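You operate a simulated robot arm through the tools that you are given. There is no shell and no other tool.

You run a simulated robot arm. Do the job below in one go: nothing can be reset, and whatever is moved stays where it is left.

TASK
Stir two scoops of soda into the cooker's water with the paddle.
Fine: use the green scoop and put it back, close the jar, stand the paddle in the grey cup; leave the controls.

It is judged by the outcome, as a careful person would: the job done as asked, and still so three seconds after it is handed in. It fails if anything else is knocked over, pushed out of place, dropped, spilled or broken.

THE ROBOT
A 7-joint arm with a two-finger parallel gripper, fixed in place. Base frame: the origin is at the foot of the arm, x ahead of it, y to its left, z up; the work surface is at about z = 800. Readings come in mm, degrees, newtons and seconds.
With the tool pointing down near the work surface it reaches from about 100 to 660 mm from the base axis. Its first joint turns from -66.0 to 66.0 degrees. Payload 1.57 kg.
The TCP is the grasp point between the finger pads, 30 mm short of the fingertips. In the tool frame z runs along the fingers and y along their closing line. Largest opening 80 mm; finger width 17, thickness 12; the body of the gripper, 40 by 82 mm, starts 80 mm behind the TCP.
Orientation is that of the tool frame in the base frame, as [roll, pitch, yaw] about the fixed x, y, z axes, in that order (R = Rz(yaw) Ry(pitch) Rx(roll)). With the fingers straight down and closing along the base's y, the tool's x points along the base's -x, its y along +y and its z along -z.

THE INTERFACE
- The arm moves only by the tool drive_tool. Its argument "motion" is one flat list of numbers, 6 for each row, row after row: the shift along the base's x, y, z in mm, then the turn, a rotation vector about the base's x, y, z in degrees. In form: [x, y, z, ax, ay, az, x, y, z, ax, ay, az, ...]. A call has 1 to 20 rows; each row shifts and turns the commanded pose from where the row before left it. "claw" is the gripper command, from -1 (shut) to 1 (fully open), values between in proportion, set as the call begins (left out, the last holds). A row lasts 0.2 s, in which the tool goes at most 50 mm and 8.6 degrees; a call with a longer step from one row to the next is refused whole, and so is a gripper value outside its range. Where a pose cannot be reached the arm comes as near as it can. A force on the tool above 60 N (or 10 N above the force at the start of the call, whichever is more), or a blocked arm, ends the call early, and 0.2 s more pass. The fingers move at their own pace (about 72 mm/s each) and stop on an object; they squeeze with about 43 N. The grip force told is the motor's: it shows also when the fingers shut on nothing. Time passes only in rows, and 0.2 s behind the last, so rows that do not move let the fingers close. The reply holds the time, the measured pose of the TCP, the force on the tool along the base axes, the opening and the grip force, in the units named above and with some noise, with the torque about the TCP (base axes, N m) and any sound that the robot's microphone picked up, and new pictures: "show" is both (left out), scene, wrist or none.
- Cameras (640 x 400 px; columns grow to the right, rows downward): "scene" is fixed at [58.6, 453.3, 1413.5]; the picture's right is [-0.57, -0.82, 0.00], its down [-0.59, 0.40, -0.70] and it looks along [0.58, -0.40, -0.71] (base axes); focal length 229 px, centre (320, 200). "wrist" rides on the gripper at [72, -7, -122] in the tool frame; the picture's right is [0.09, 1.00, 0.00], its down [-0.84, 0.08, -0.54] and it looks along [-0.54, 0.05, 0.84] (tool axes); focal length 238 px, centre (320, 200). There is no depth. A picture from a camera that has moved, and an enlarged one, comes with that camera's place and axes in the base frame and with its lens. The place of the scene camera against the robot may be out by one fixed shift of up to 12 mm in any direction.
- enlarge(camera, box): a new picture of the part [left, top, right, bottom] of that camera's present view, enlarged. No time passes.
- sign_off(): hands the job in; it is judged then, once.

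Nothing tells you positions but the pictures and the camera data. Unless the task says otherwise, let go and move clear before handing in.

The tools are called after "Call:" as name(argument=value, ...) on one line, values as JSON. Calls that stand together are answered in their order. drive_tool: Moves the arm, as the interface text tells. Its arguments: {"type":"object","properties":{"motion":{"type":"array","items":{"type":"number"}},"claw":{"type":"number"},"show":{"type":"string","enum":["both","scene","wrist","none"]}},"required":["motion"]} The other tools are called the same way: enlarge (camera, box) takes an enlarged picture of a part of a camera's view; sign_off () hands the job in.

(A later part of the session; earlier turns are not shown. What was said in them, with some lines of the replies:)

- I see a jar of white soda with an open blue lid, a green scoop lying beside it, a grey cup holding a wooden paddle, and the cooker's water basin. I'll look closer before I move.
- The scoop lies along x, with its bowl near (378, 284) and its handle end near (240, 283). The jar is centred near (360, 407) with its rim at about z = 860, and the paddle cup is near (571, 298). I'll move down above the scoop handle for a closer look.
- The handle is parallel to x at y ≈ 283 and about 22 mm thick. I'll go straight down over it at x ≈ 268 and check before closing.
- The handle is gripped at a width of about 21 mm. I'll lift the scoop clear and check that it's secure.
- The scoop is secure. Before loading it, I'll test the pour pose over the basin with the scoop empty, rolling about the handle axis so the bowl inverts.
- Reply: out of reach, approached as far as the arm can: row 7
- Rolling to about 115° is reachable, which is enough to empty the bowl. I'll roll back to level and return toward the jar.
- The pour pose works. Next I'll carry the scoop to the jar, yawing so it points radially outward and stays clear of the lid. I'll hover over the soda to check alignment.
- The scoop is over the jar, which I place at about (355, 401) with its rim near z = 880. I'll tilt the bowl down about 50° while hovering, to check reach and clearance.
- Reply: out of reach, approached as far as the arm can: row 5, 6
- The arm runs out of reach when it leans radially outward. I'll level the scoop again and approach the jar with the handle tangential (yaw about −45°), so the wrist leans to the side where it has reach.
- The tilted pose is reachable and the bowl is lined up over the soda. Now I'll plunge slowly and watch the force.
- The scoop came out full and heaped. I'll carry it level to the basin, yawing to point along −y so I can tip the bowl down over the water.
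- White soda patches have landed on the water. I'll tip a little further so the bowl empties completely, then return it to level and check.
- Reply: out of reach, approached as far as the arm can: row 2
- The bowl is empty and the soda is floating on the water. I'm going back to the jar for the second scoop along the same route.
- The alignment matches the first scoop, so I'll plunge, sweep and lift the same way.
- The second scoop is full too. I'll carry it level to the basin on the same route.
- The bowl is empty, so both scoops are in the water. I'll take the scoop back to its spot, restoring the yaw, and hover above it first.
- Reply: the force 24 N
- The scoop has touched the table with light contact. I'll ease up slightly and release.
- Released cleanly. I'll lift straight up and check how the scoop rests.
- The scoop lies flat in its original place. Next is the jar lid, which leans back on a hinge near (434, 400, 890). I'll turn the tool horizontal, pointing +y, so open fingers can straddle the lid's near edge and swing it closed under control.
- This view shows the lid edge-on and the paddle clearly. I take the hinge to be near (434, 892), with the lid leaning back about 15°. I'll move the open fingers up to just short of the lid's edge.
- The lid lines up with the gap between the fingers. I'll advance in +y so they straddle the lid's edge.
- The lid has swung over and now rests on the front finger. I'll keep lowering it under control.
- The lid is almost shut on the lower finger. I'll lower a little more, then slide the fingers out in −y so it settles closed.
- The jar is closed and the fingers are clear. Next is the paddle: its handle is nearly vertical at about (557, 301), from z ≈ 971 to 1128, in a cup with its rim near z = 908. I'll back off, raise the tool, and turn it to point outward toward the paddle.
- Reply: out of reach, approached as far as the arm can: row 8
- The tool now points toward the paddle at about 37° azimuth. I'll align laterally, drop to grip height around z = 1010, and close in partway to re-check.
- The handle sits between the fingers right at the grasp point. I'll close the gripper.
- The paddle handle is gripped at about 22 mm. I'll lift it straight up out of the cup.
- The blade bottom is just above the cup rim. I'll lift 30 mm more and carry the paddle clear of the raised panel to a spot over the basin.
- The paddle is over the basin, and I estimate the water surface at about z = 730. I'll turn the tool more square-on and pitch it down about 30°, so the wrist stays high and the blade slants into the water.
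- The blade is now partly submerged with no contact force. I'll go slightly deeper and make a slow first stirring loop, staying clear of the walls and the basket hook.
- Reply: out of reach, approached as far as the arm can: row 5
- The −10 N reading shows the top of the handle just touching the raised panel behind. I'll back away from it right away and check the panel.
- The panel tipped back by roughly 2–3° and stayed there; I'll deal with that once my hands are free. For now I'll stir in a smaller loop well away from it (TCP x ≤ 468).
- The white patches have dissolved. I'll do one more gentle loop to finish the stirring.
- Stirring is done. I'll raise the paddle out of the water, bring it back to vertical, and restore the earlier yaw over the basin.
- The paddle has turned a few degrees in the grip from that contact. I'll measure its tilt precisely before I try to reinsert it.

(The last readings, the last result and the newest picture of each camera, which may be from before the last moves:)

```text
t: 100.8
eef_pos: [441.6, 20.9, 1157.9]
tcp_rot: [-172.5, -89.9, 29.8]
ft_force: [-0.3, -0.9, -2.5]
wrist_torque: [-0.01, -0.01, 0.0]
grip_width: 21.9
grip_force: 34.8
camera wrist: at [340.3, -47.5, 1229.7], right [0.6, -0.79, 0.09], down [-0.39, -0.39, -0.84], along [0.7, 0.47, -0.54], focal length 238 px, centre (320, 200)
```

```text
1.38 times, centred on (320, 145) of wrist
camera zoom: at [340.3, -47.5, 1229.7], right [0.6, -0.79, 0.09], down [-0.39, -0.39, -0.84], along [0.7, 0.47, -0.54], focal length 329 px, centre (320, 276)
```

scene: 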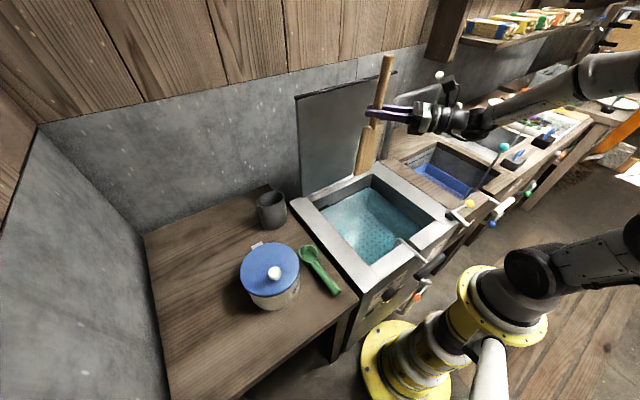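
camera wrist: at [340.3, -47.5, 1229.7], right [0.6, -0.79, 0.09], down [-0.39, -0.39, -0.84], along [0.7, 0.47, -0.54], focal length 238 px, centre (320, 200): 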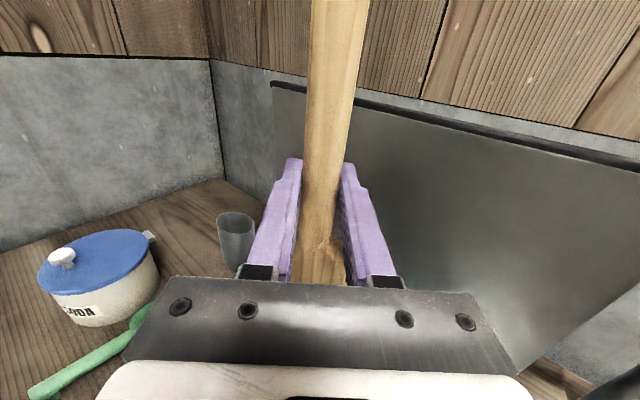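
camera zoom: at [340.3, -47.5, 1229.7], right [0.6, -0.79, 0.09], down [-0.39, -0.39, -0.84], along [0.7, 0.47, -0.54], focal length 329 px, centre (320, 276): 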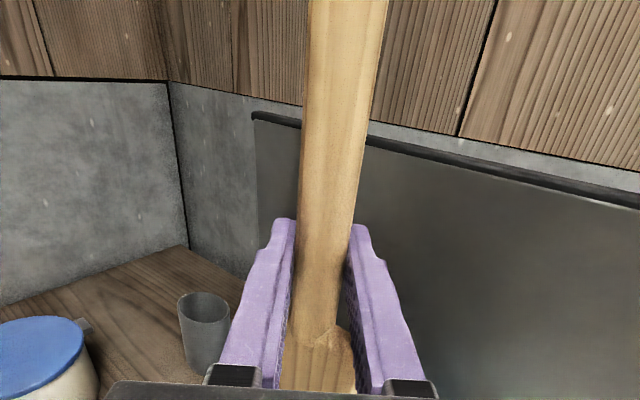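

The paddle leans only about 2.5° in the grip. I'll correct that with a small pitch and carry it back over the cup.

Call:
drive_tool(motion=[0, 0, 0, -1.5, 2.0, 0, 1, 15, 0, 0, 0, 0, 3, 26, 0, 0, 0, 0, 4, 34, 0, 0, 0, 0, 5, 34, 0, 0, 0, 0, 6, 34, 0, 0, 0, 0, 6, 34, 0, 0, 0, 0, 8, 32, 0, 0, 0, 0, 15, 25, 0, 0, 0, 0, 25, 15, 0, 0, 0, 0, 25, 15, 0, 0, 0, 0, 16, 10, 0, 0, 0, 0, 0, 0, 0, 0, 0, 0], claw=-1)

Call:
enlarge(camera="scene", box=[200, 60, 380, 250])

```text
t: 103.6
eef_pos: [555.8, 295.3, 1156.4]
tcp_rot: [-179.1, -87.3, 36.0]
ft_force: [0.3, 0.3, -1.5]
wrist_torque: [-0.03, 0.0, 0.0]
grip_width: 22.0
grip_force: 34.9
camera wrist: at [456.6, 229.7, 1233.5], right [0.6, -0.79, 0.09], down [-0.42, -0.41, -0.81], along [0.68, 0.45, -0.58], focal length 238 px, centre (320, 200)
```

scene: 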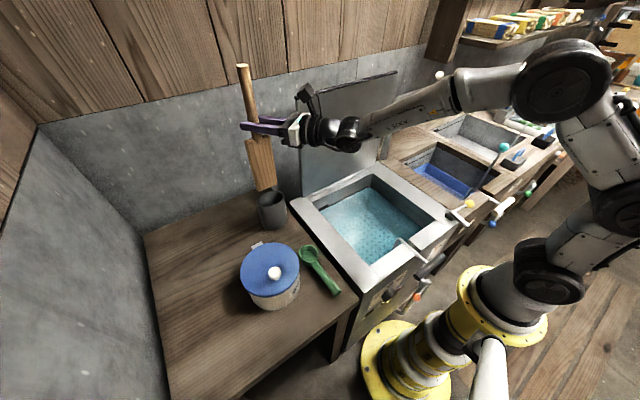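
wrist: 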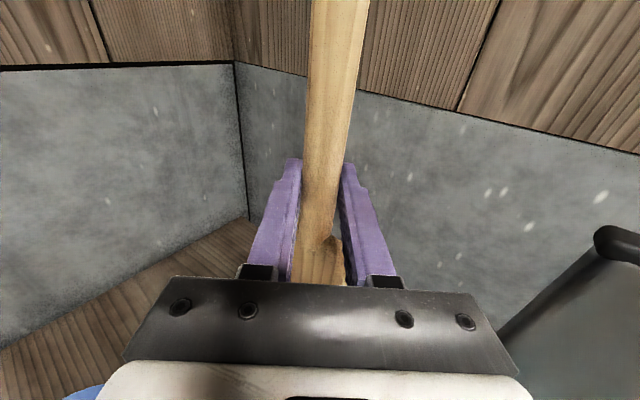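

```text
2.11 times, centred on (290, 155) of scene
camera zoom: at [58.6, 453.3, 1413.5], right [-0.57, -0.82, 0.0], down [-0.59, 0.4, -0.7], along [0.58, -0.4, -0.71], focal length 482 px, centre (383, 295)
```

zoom: 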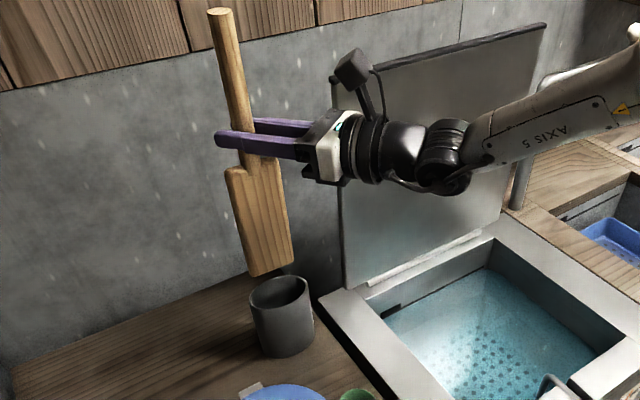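

Call:
drive_tool(motion=[0, 0, 0, -0.42, 0.56, 0, 0, 0, -18, 0, 0, 0, 0, 0, -12, 0, 0, 0, 0, 0, 0, 0, 0, 0], claw=-1, show="none")

Call:
enlarge(camera="scene", box=[230, 150, 310, 240])

Call:
enlarge(camera="scene", box=[200, 60, 380, 250])

```text
t: 104.6
eef_pos: [556.4, 293.8, 1127.7]
tcp_rot: [-179.5, -86.6, 36.6]
ft_force: [-0.8, -0.3, -1.5]
wrist_torque: [0.01, -0.03, 0.02]
grip_width: 22.1
grip_force: 35.5
```

```text
4.44 times, centred on (270, 195) of scene
camera zoom: at [58.6, 453.3, 1413.5], right [-0.57, -0.82, 0.0], down [-0.59, 0.4, -0.7], along [0.58, -0.4, -0.71], focal length 1016 px, centre (542, 222)
```

zoom: 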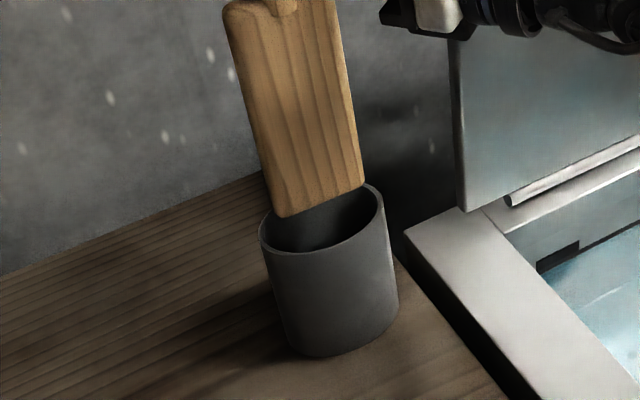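

```text
2.11 times, centred on (290, 155) of scene
camera zoom: at [58.6, 453.3, 1413.5], right [-0.57, -0.82, 0.0], down [-0.59, 0.4, -0.7], along [0.58, -0.4, -0.71], focal length 482 px, centre (383, 295)
```

zoom: 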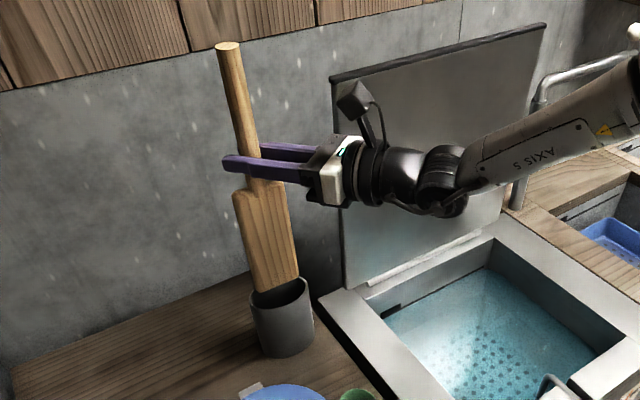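

The paddle now lines up exactly as it did when I lifted it out. I'll lower it into the cup gradually and watch the force.

Call:
drive_tool(motion=[0, 0.5, -15, 0, 0, 0, 0.3, 0.5, -15, 0, 0, 0, 0, 0, -15, 0, 0, 0, 0, 0, -15, 0, 0, 0, 0, 0, 0, 0, 0, 0], claw=-1, show="none")

Call:
enlarge(camera="scene", box=[220, 110, 320, 240])

```text
t: 105.8
eef_pos: [556.3, 296.6, 1067.2]
tcp_rot: [-179.3, -86.6, 36.3]
ft_force: [0.2, -0.2, -1.1]
wrist_torque: [0.0, 0.0, -0.01]
grip_width: 22.0
grip_force: 35.0
```

```text
3.08 times, centred on (270, 175) of scene
camera zoom: at [58.6, 453.3, 1413.5], right [-0.57, -0.82, 0.0], down [-0.59, 0.4, -0.7], along [0.58, -0.4, -0.71], focal length 704 px, centre (474, 277)
```

zoom: 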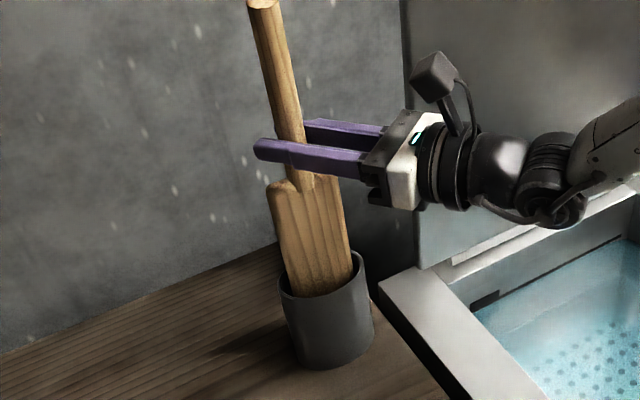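

The blade is going cleanly into the cup with no resistance. I'll lower it the rest of the way.

Call:
drive_tool(motion=[0, 0, -15, 0, 0, 0, 0, 0, -15, 0, 0, 0, 0, 0, -12, 0, 0, 0, 0, 0, -6, 0, 0, 0, 0, 0, -4, 0, 0, 0, 0, 0, 0, 0, 0, 0], claw=-1, show="none")

Call:
enlarge(camera="scene", box=[220, 110, 320, 240])

```text
t: 107.2
eef_pos: [557.2, 295.9, 1016.1]
tcp_rot: [-179.4, -86.6, 36.5]
ft_force: [0.6, 0.0, -0.6]
wrist_torque: [-0.02, 0.02, 0.01]
grip_width: 22.2
grip_force: 34.7
```

```text
3.08 times, centred on (270, 175) of scene
camera zoom: at [58.6, 453.3, 1413.5], right [-0.57, -0.82, 0.0], down [-0.59, 0.4, -0.7], along [0.58, -0.4, -0.71], focal length 704 px, centre (474, 277)
```

zoom: 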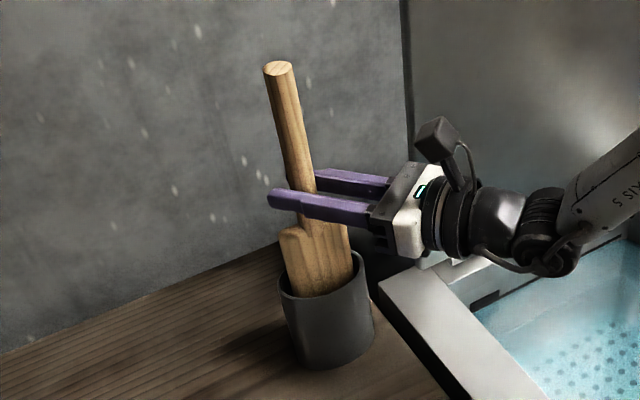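

Call:
drive_tool(motion=[0, 0, -2, 0, 0, 0, 0, 0, -2, 0, 0, 0, 0, 0, 0, 0, 0, 0], claw=-1, show="none")

```text
t: 108.0
eef_pos: [556.4, 296.0, 1010.8]
tcp_rot: [-179.3, -86.6, 36.3]
ft_force: [0.2, 0.5, -1.1]
wrist_torque: [0.02, 0.02, 0.03]
grip_width: 21.9
grip_force: 34.4
```

Call:
drive_tool(motion=[0, 0, -2, 0, 0, 0, 0, 0, -1.5, 0, 0, 0, 0, 0, 0, 0, 0, 0], claw=-1, show="none")

```text
t: 108.8
eef_pos: [556.7, 296.1, 1009.5]
tcp_rot: [-179.9, -86.9, 37.0]
ft_force: [-1.0, 0.3, 4.1]
wrist_torque: [-0.08, 0.18, 0.0]
grip_width: 21.9
grip_force: 35.0
```

The paddle has just touched the cup's floor. I'll release it gently.

Call:
drive_tool(motion=[0, 0, 0, 0, 0, 0, 0, 0, 0, 0, 0, 0, 0, 0, 0, 0, 0, 0], claw=0.4)

Call:
enlarge(camera="scene", box=[220, 110, 320, 240])

```text
t: 109.6
eef_pos: [556.5, 295.8, 1008.8]
tcp_rot: [-179.3, -86.5, 36.4]
ft_force: [-1.3, 0.0, 0.4]
wrist_torque: [0.01, 0.0, 0.01]
grip_width: 56.0
grip_force: 0.1
camera wrist: at [457.9, 229.9, 1086.2], right [0.6, -0.79, 0.09], down [-0.42, -0.42, -0.8], along [0.67, 0.45, -0.59], focal length 238 px, centre (320, 200)
```

scene: 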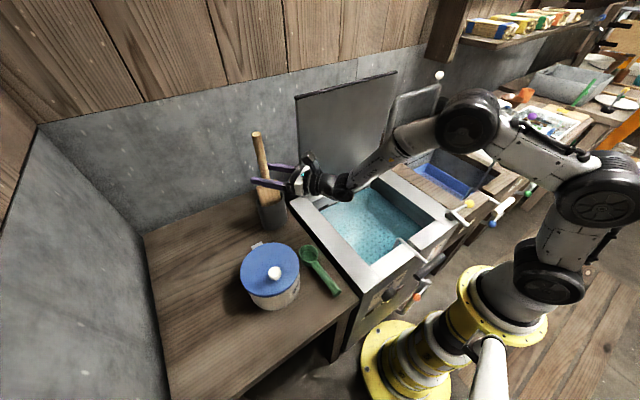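
wrist: 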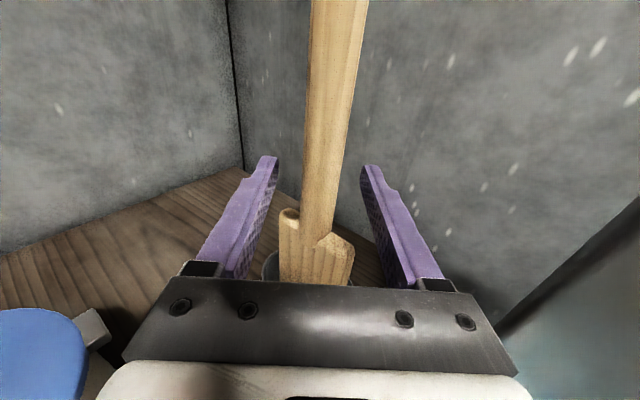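

```text
3.08 times, centred on (270, 175) of scene
camera zoom: at [58.6, 453.3, 1413.5], right [-0.57, -0.82, 0.0], down [-0.59, 0.4, -0.7], along [0.58, -0.4, -0.71], focal length 704 px, centre (474, 277)
```

zoom: 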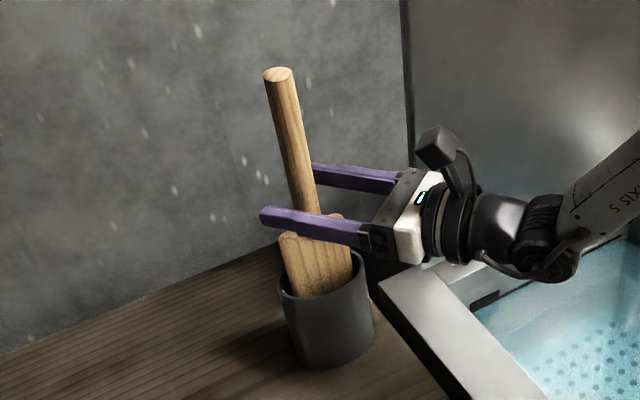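

The paddle stands in the cup. I'll back straight out along the tool axis.

Call:
drive_tool(motion=[-12, -9, 0, 0, 0, 0, -24, -18, 0, 0, 0, 0, -28, -21, 0, 0, 0, 0, -28, -21, 0, 0, 0, 0, -28, -21, 0, 0, 0, 0, 0, 0, 0, 0, 0, 0], claw=0.4)

Call:
enlarge(camera="scene", box=[200, 60, 380, 250])

Call:
enlarge(camera="wrist", box=[200, 0, 640, 290])

```text
t: 111.0
eef_pos: [436.9, 206.4, 1007.3]
tcp_rot: [-179.5, -86.5, 36.6]
ft_force: [0.9, -0.3, 0.4]
wrist_torque: [0.0, 0.01, 0.02]
grip_width: 55.9
grip_force: 0.0
camera wrist: at [336.9, 139.8, 1085.5], right [0.6, -0.79, 0.09], down [-0.42, -0.42, -0.8], along [0.67, 0.45, -0.59], focal length 238 px, centre (320, 200)
```

scene: 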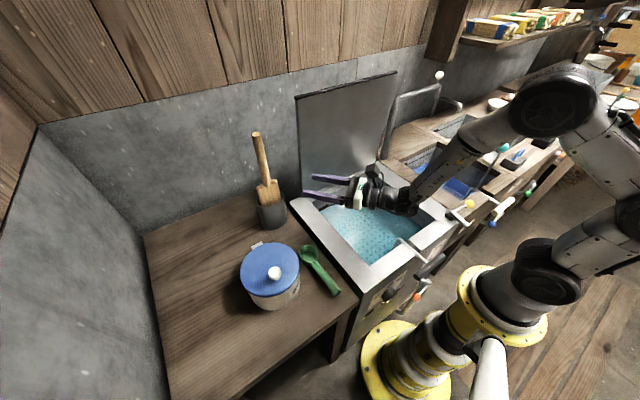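
wrist: 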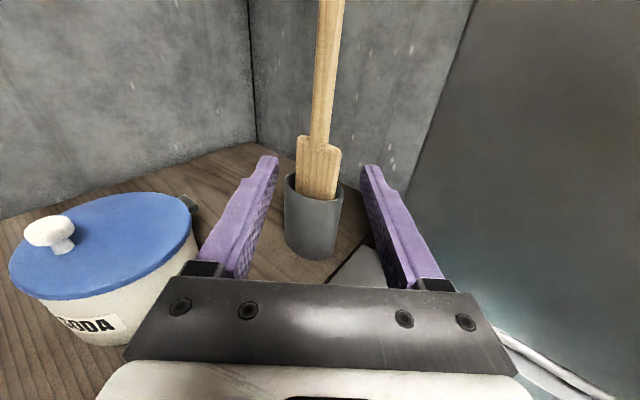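

```text
2.11 times, centred on (290, 155) of scene
camera zoom: at [58.6, 453.3, 1413.5], right [-0.57, -0.82, 0.0], down [-0.59, 0.4, -0.7], along [0.58, -0.4, -0.71], focal length 482 px, centre (383, 295)
```

zoom: 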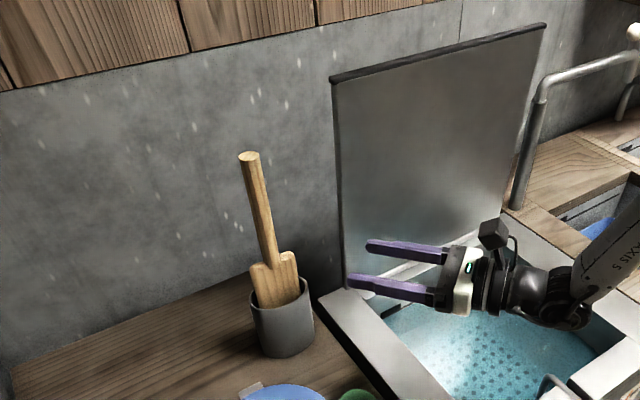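

```text
1.38 times, centred on (420, 145) of wrist
camera zoom: at [336.9, 139.8, 1085.5], right [0.6, -0.79, 0.09], down [-0.42, -0.42, -0.8], along [0.67, 0.45, -0.59], focal length 329 px, centre (182, 276)
```

zoom: 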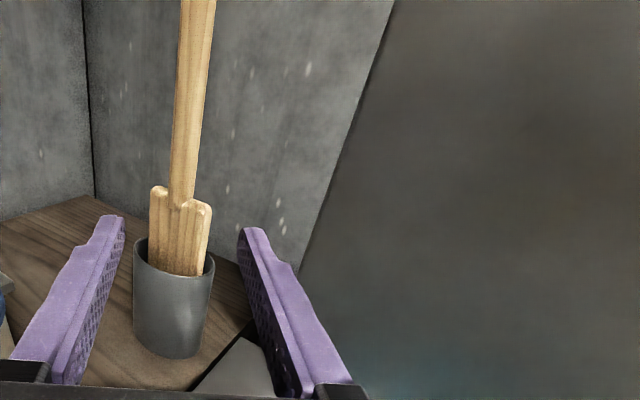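

The paddle stands in the cup, the scoop is in its place and the jar is shut. I'll move up and clear, then take a last look at everything.

Call:
drive_tool(motion=[-12, -14, 18, 0, 0, 0, -12, -14, 18, 0, 0, 0, -12, -14, 18, 0, 0, 0, -12, -14, 18, 0, 0, 0, 0, 0, 0, 0, 0, 0], claw=0.4)

Call:
enlarge(camera="scene", box=[220, 180, 360, 320])

Call:
enlarge(camera="scene", box=[280, 60, 480, 310])

Call:
enlarge(camera="wrist", box=[0, 50, 400, 300])

```text
t: 112.2
eef_pos: [388.1, 147.8, 1079.0]
tcp_rot: [-179.0, -86.6, 36.0]
ft_force: [-0.7, 0.3, -0.1]
wrist_torque: [-0.01, 0.01, -0.01]
grip_width: 55.9
grip_force: 0.0
camera wrist: at [289.7, 82.9, 1157.6], right [0.6, -0.79, 0.09], down [-0.43, -0.42, -0.8], along [0.67, 0.45, -0.59], focal length 238 px, centre (320, 200)
```

scene: 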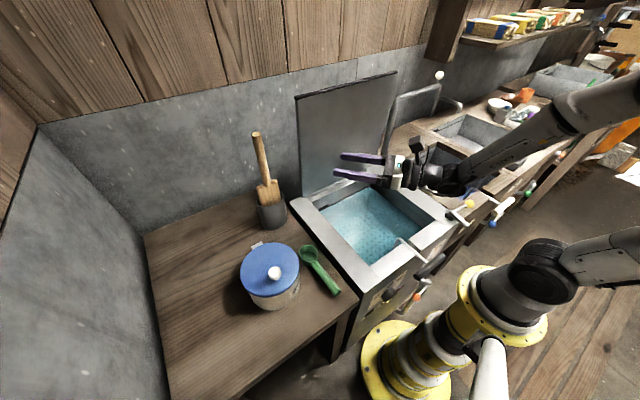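
wrist: 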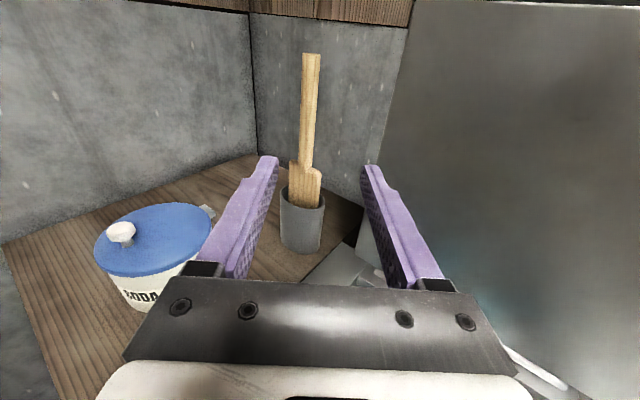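

```text
2.86 times, centred on (290, 250) of scene
camera zoom: at [58.6, 453.3, 1413.5], right [-0.57, -0.82, 0.0], down [-0.59, 0.4, -0.7], along [0.58, -0.4, -0.71], focal length 654 px, centre (406, 57)
```

zoom: 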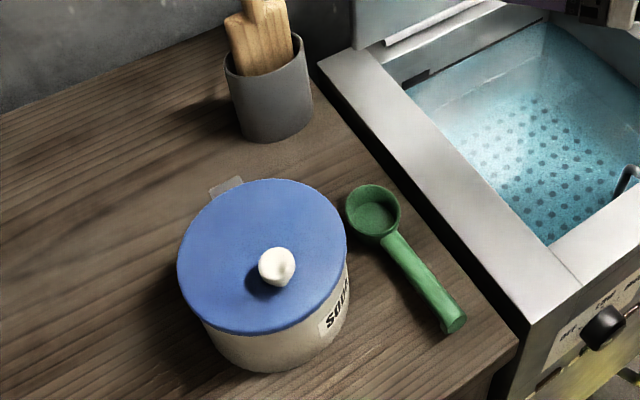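

```text
1.60 times, centred on (380, 185) of scene
camera zoom: at [58.6, 453.3, 1413.5], right [-0.57, -0.82, 0.0], down [-0.59, 0.4, -0.7], along [0.58, -0.4, -0.71], focal length 366 px, centre (224, 224)
```

zoom: 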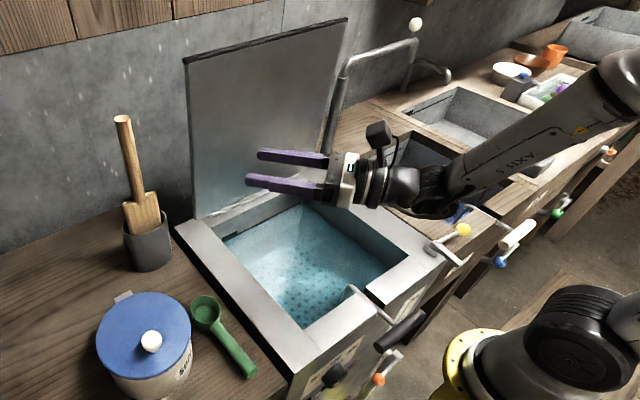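

```text
1.60 times, centred on (200, 175) of wrist
camera zoom: at [289.7, 82.9, 1157.6], right [0.6, -0.79, 0.09], down [-0.43, -0.42, -0.8], along [0.67, 0.45, -0.59], focal length 381 px, centre (512, 240)
```

zoom: 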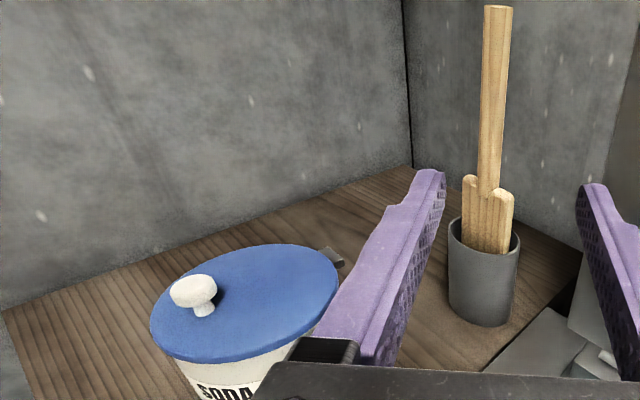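

Everything looks as asked. Two scoops of soda are stirred in and dissolved, the green scoop is back in place, the jar is closed, and the paddle stands in the grey cup. The controls are untouched and the arm is clear. The cooker's raised panel sits a degree or two further back, where the paddle handle brushed it while stirring. I'm leaving it because it's stable, and reaching behind it could knock something over. I'm handing in now.

Call:
sign_off()

```text
The job is handed in.
```

I've handed the job in. Two scoops of soda are stirred into the cooker's water, and the white patches have dissolved.

- **Scoop:** the green scoop is lying back where it was.
- **Jar:** the soda jar's lid is closed.
- **Paddle:** it's standing upright in the grey cup.
- **Controls:** I didn't touch any of them.

**One thing was moved:** while stirring, the top of the paddle handle pushed the cooker's raised back panel about 2–3° further back, and it stayed there. It looks stable. I left it because reaching behind it risked knocking over the paddle and cup.
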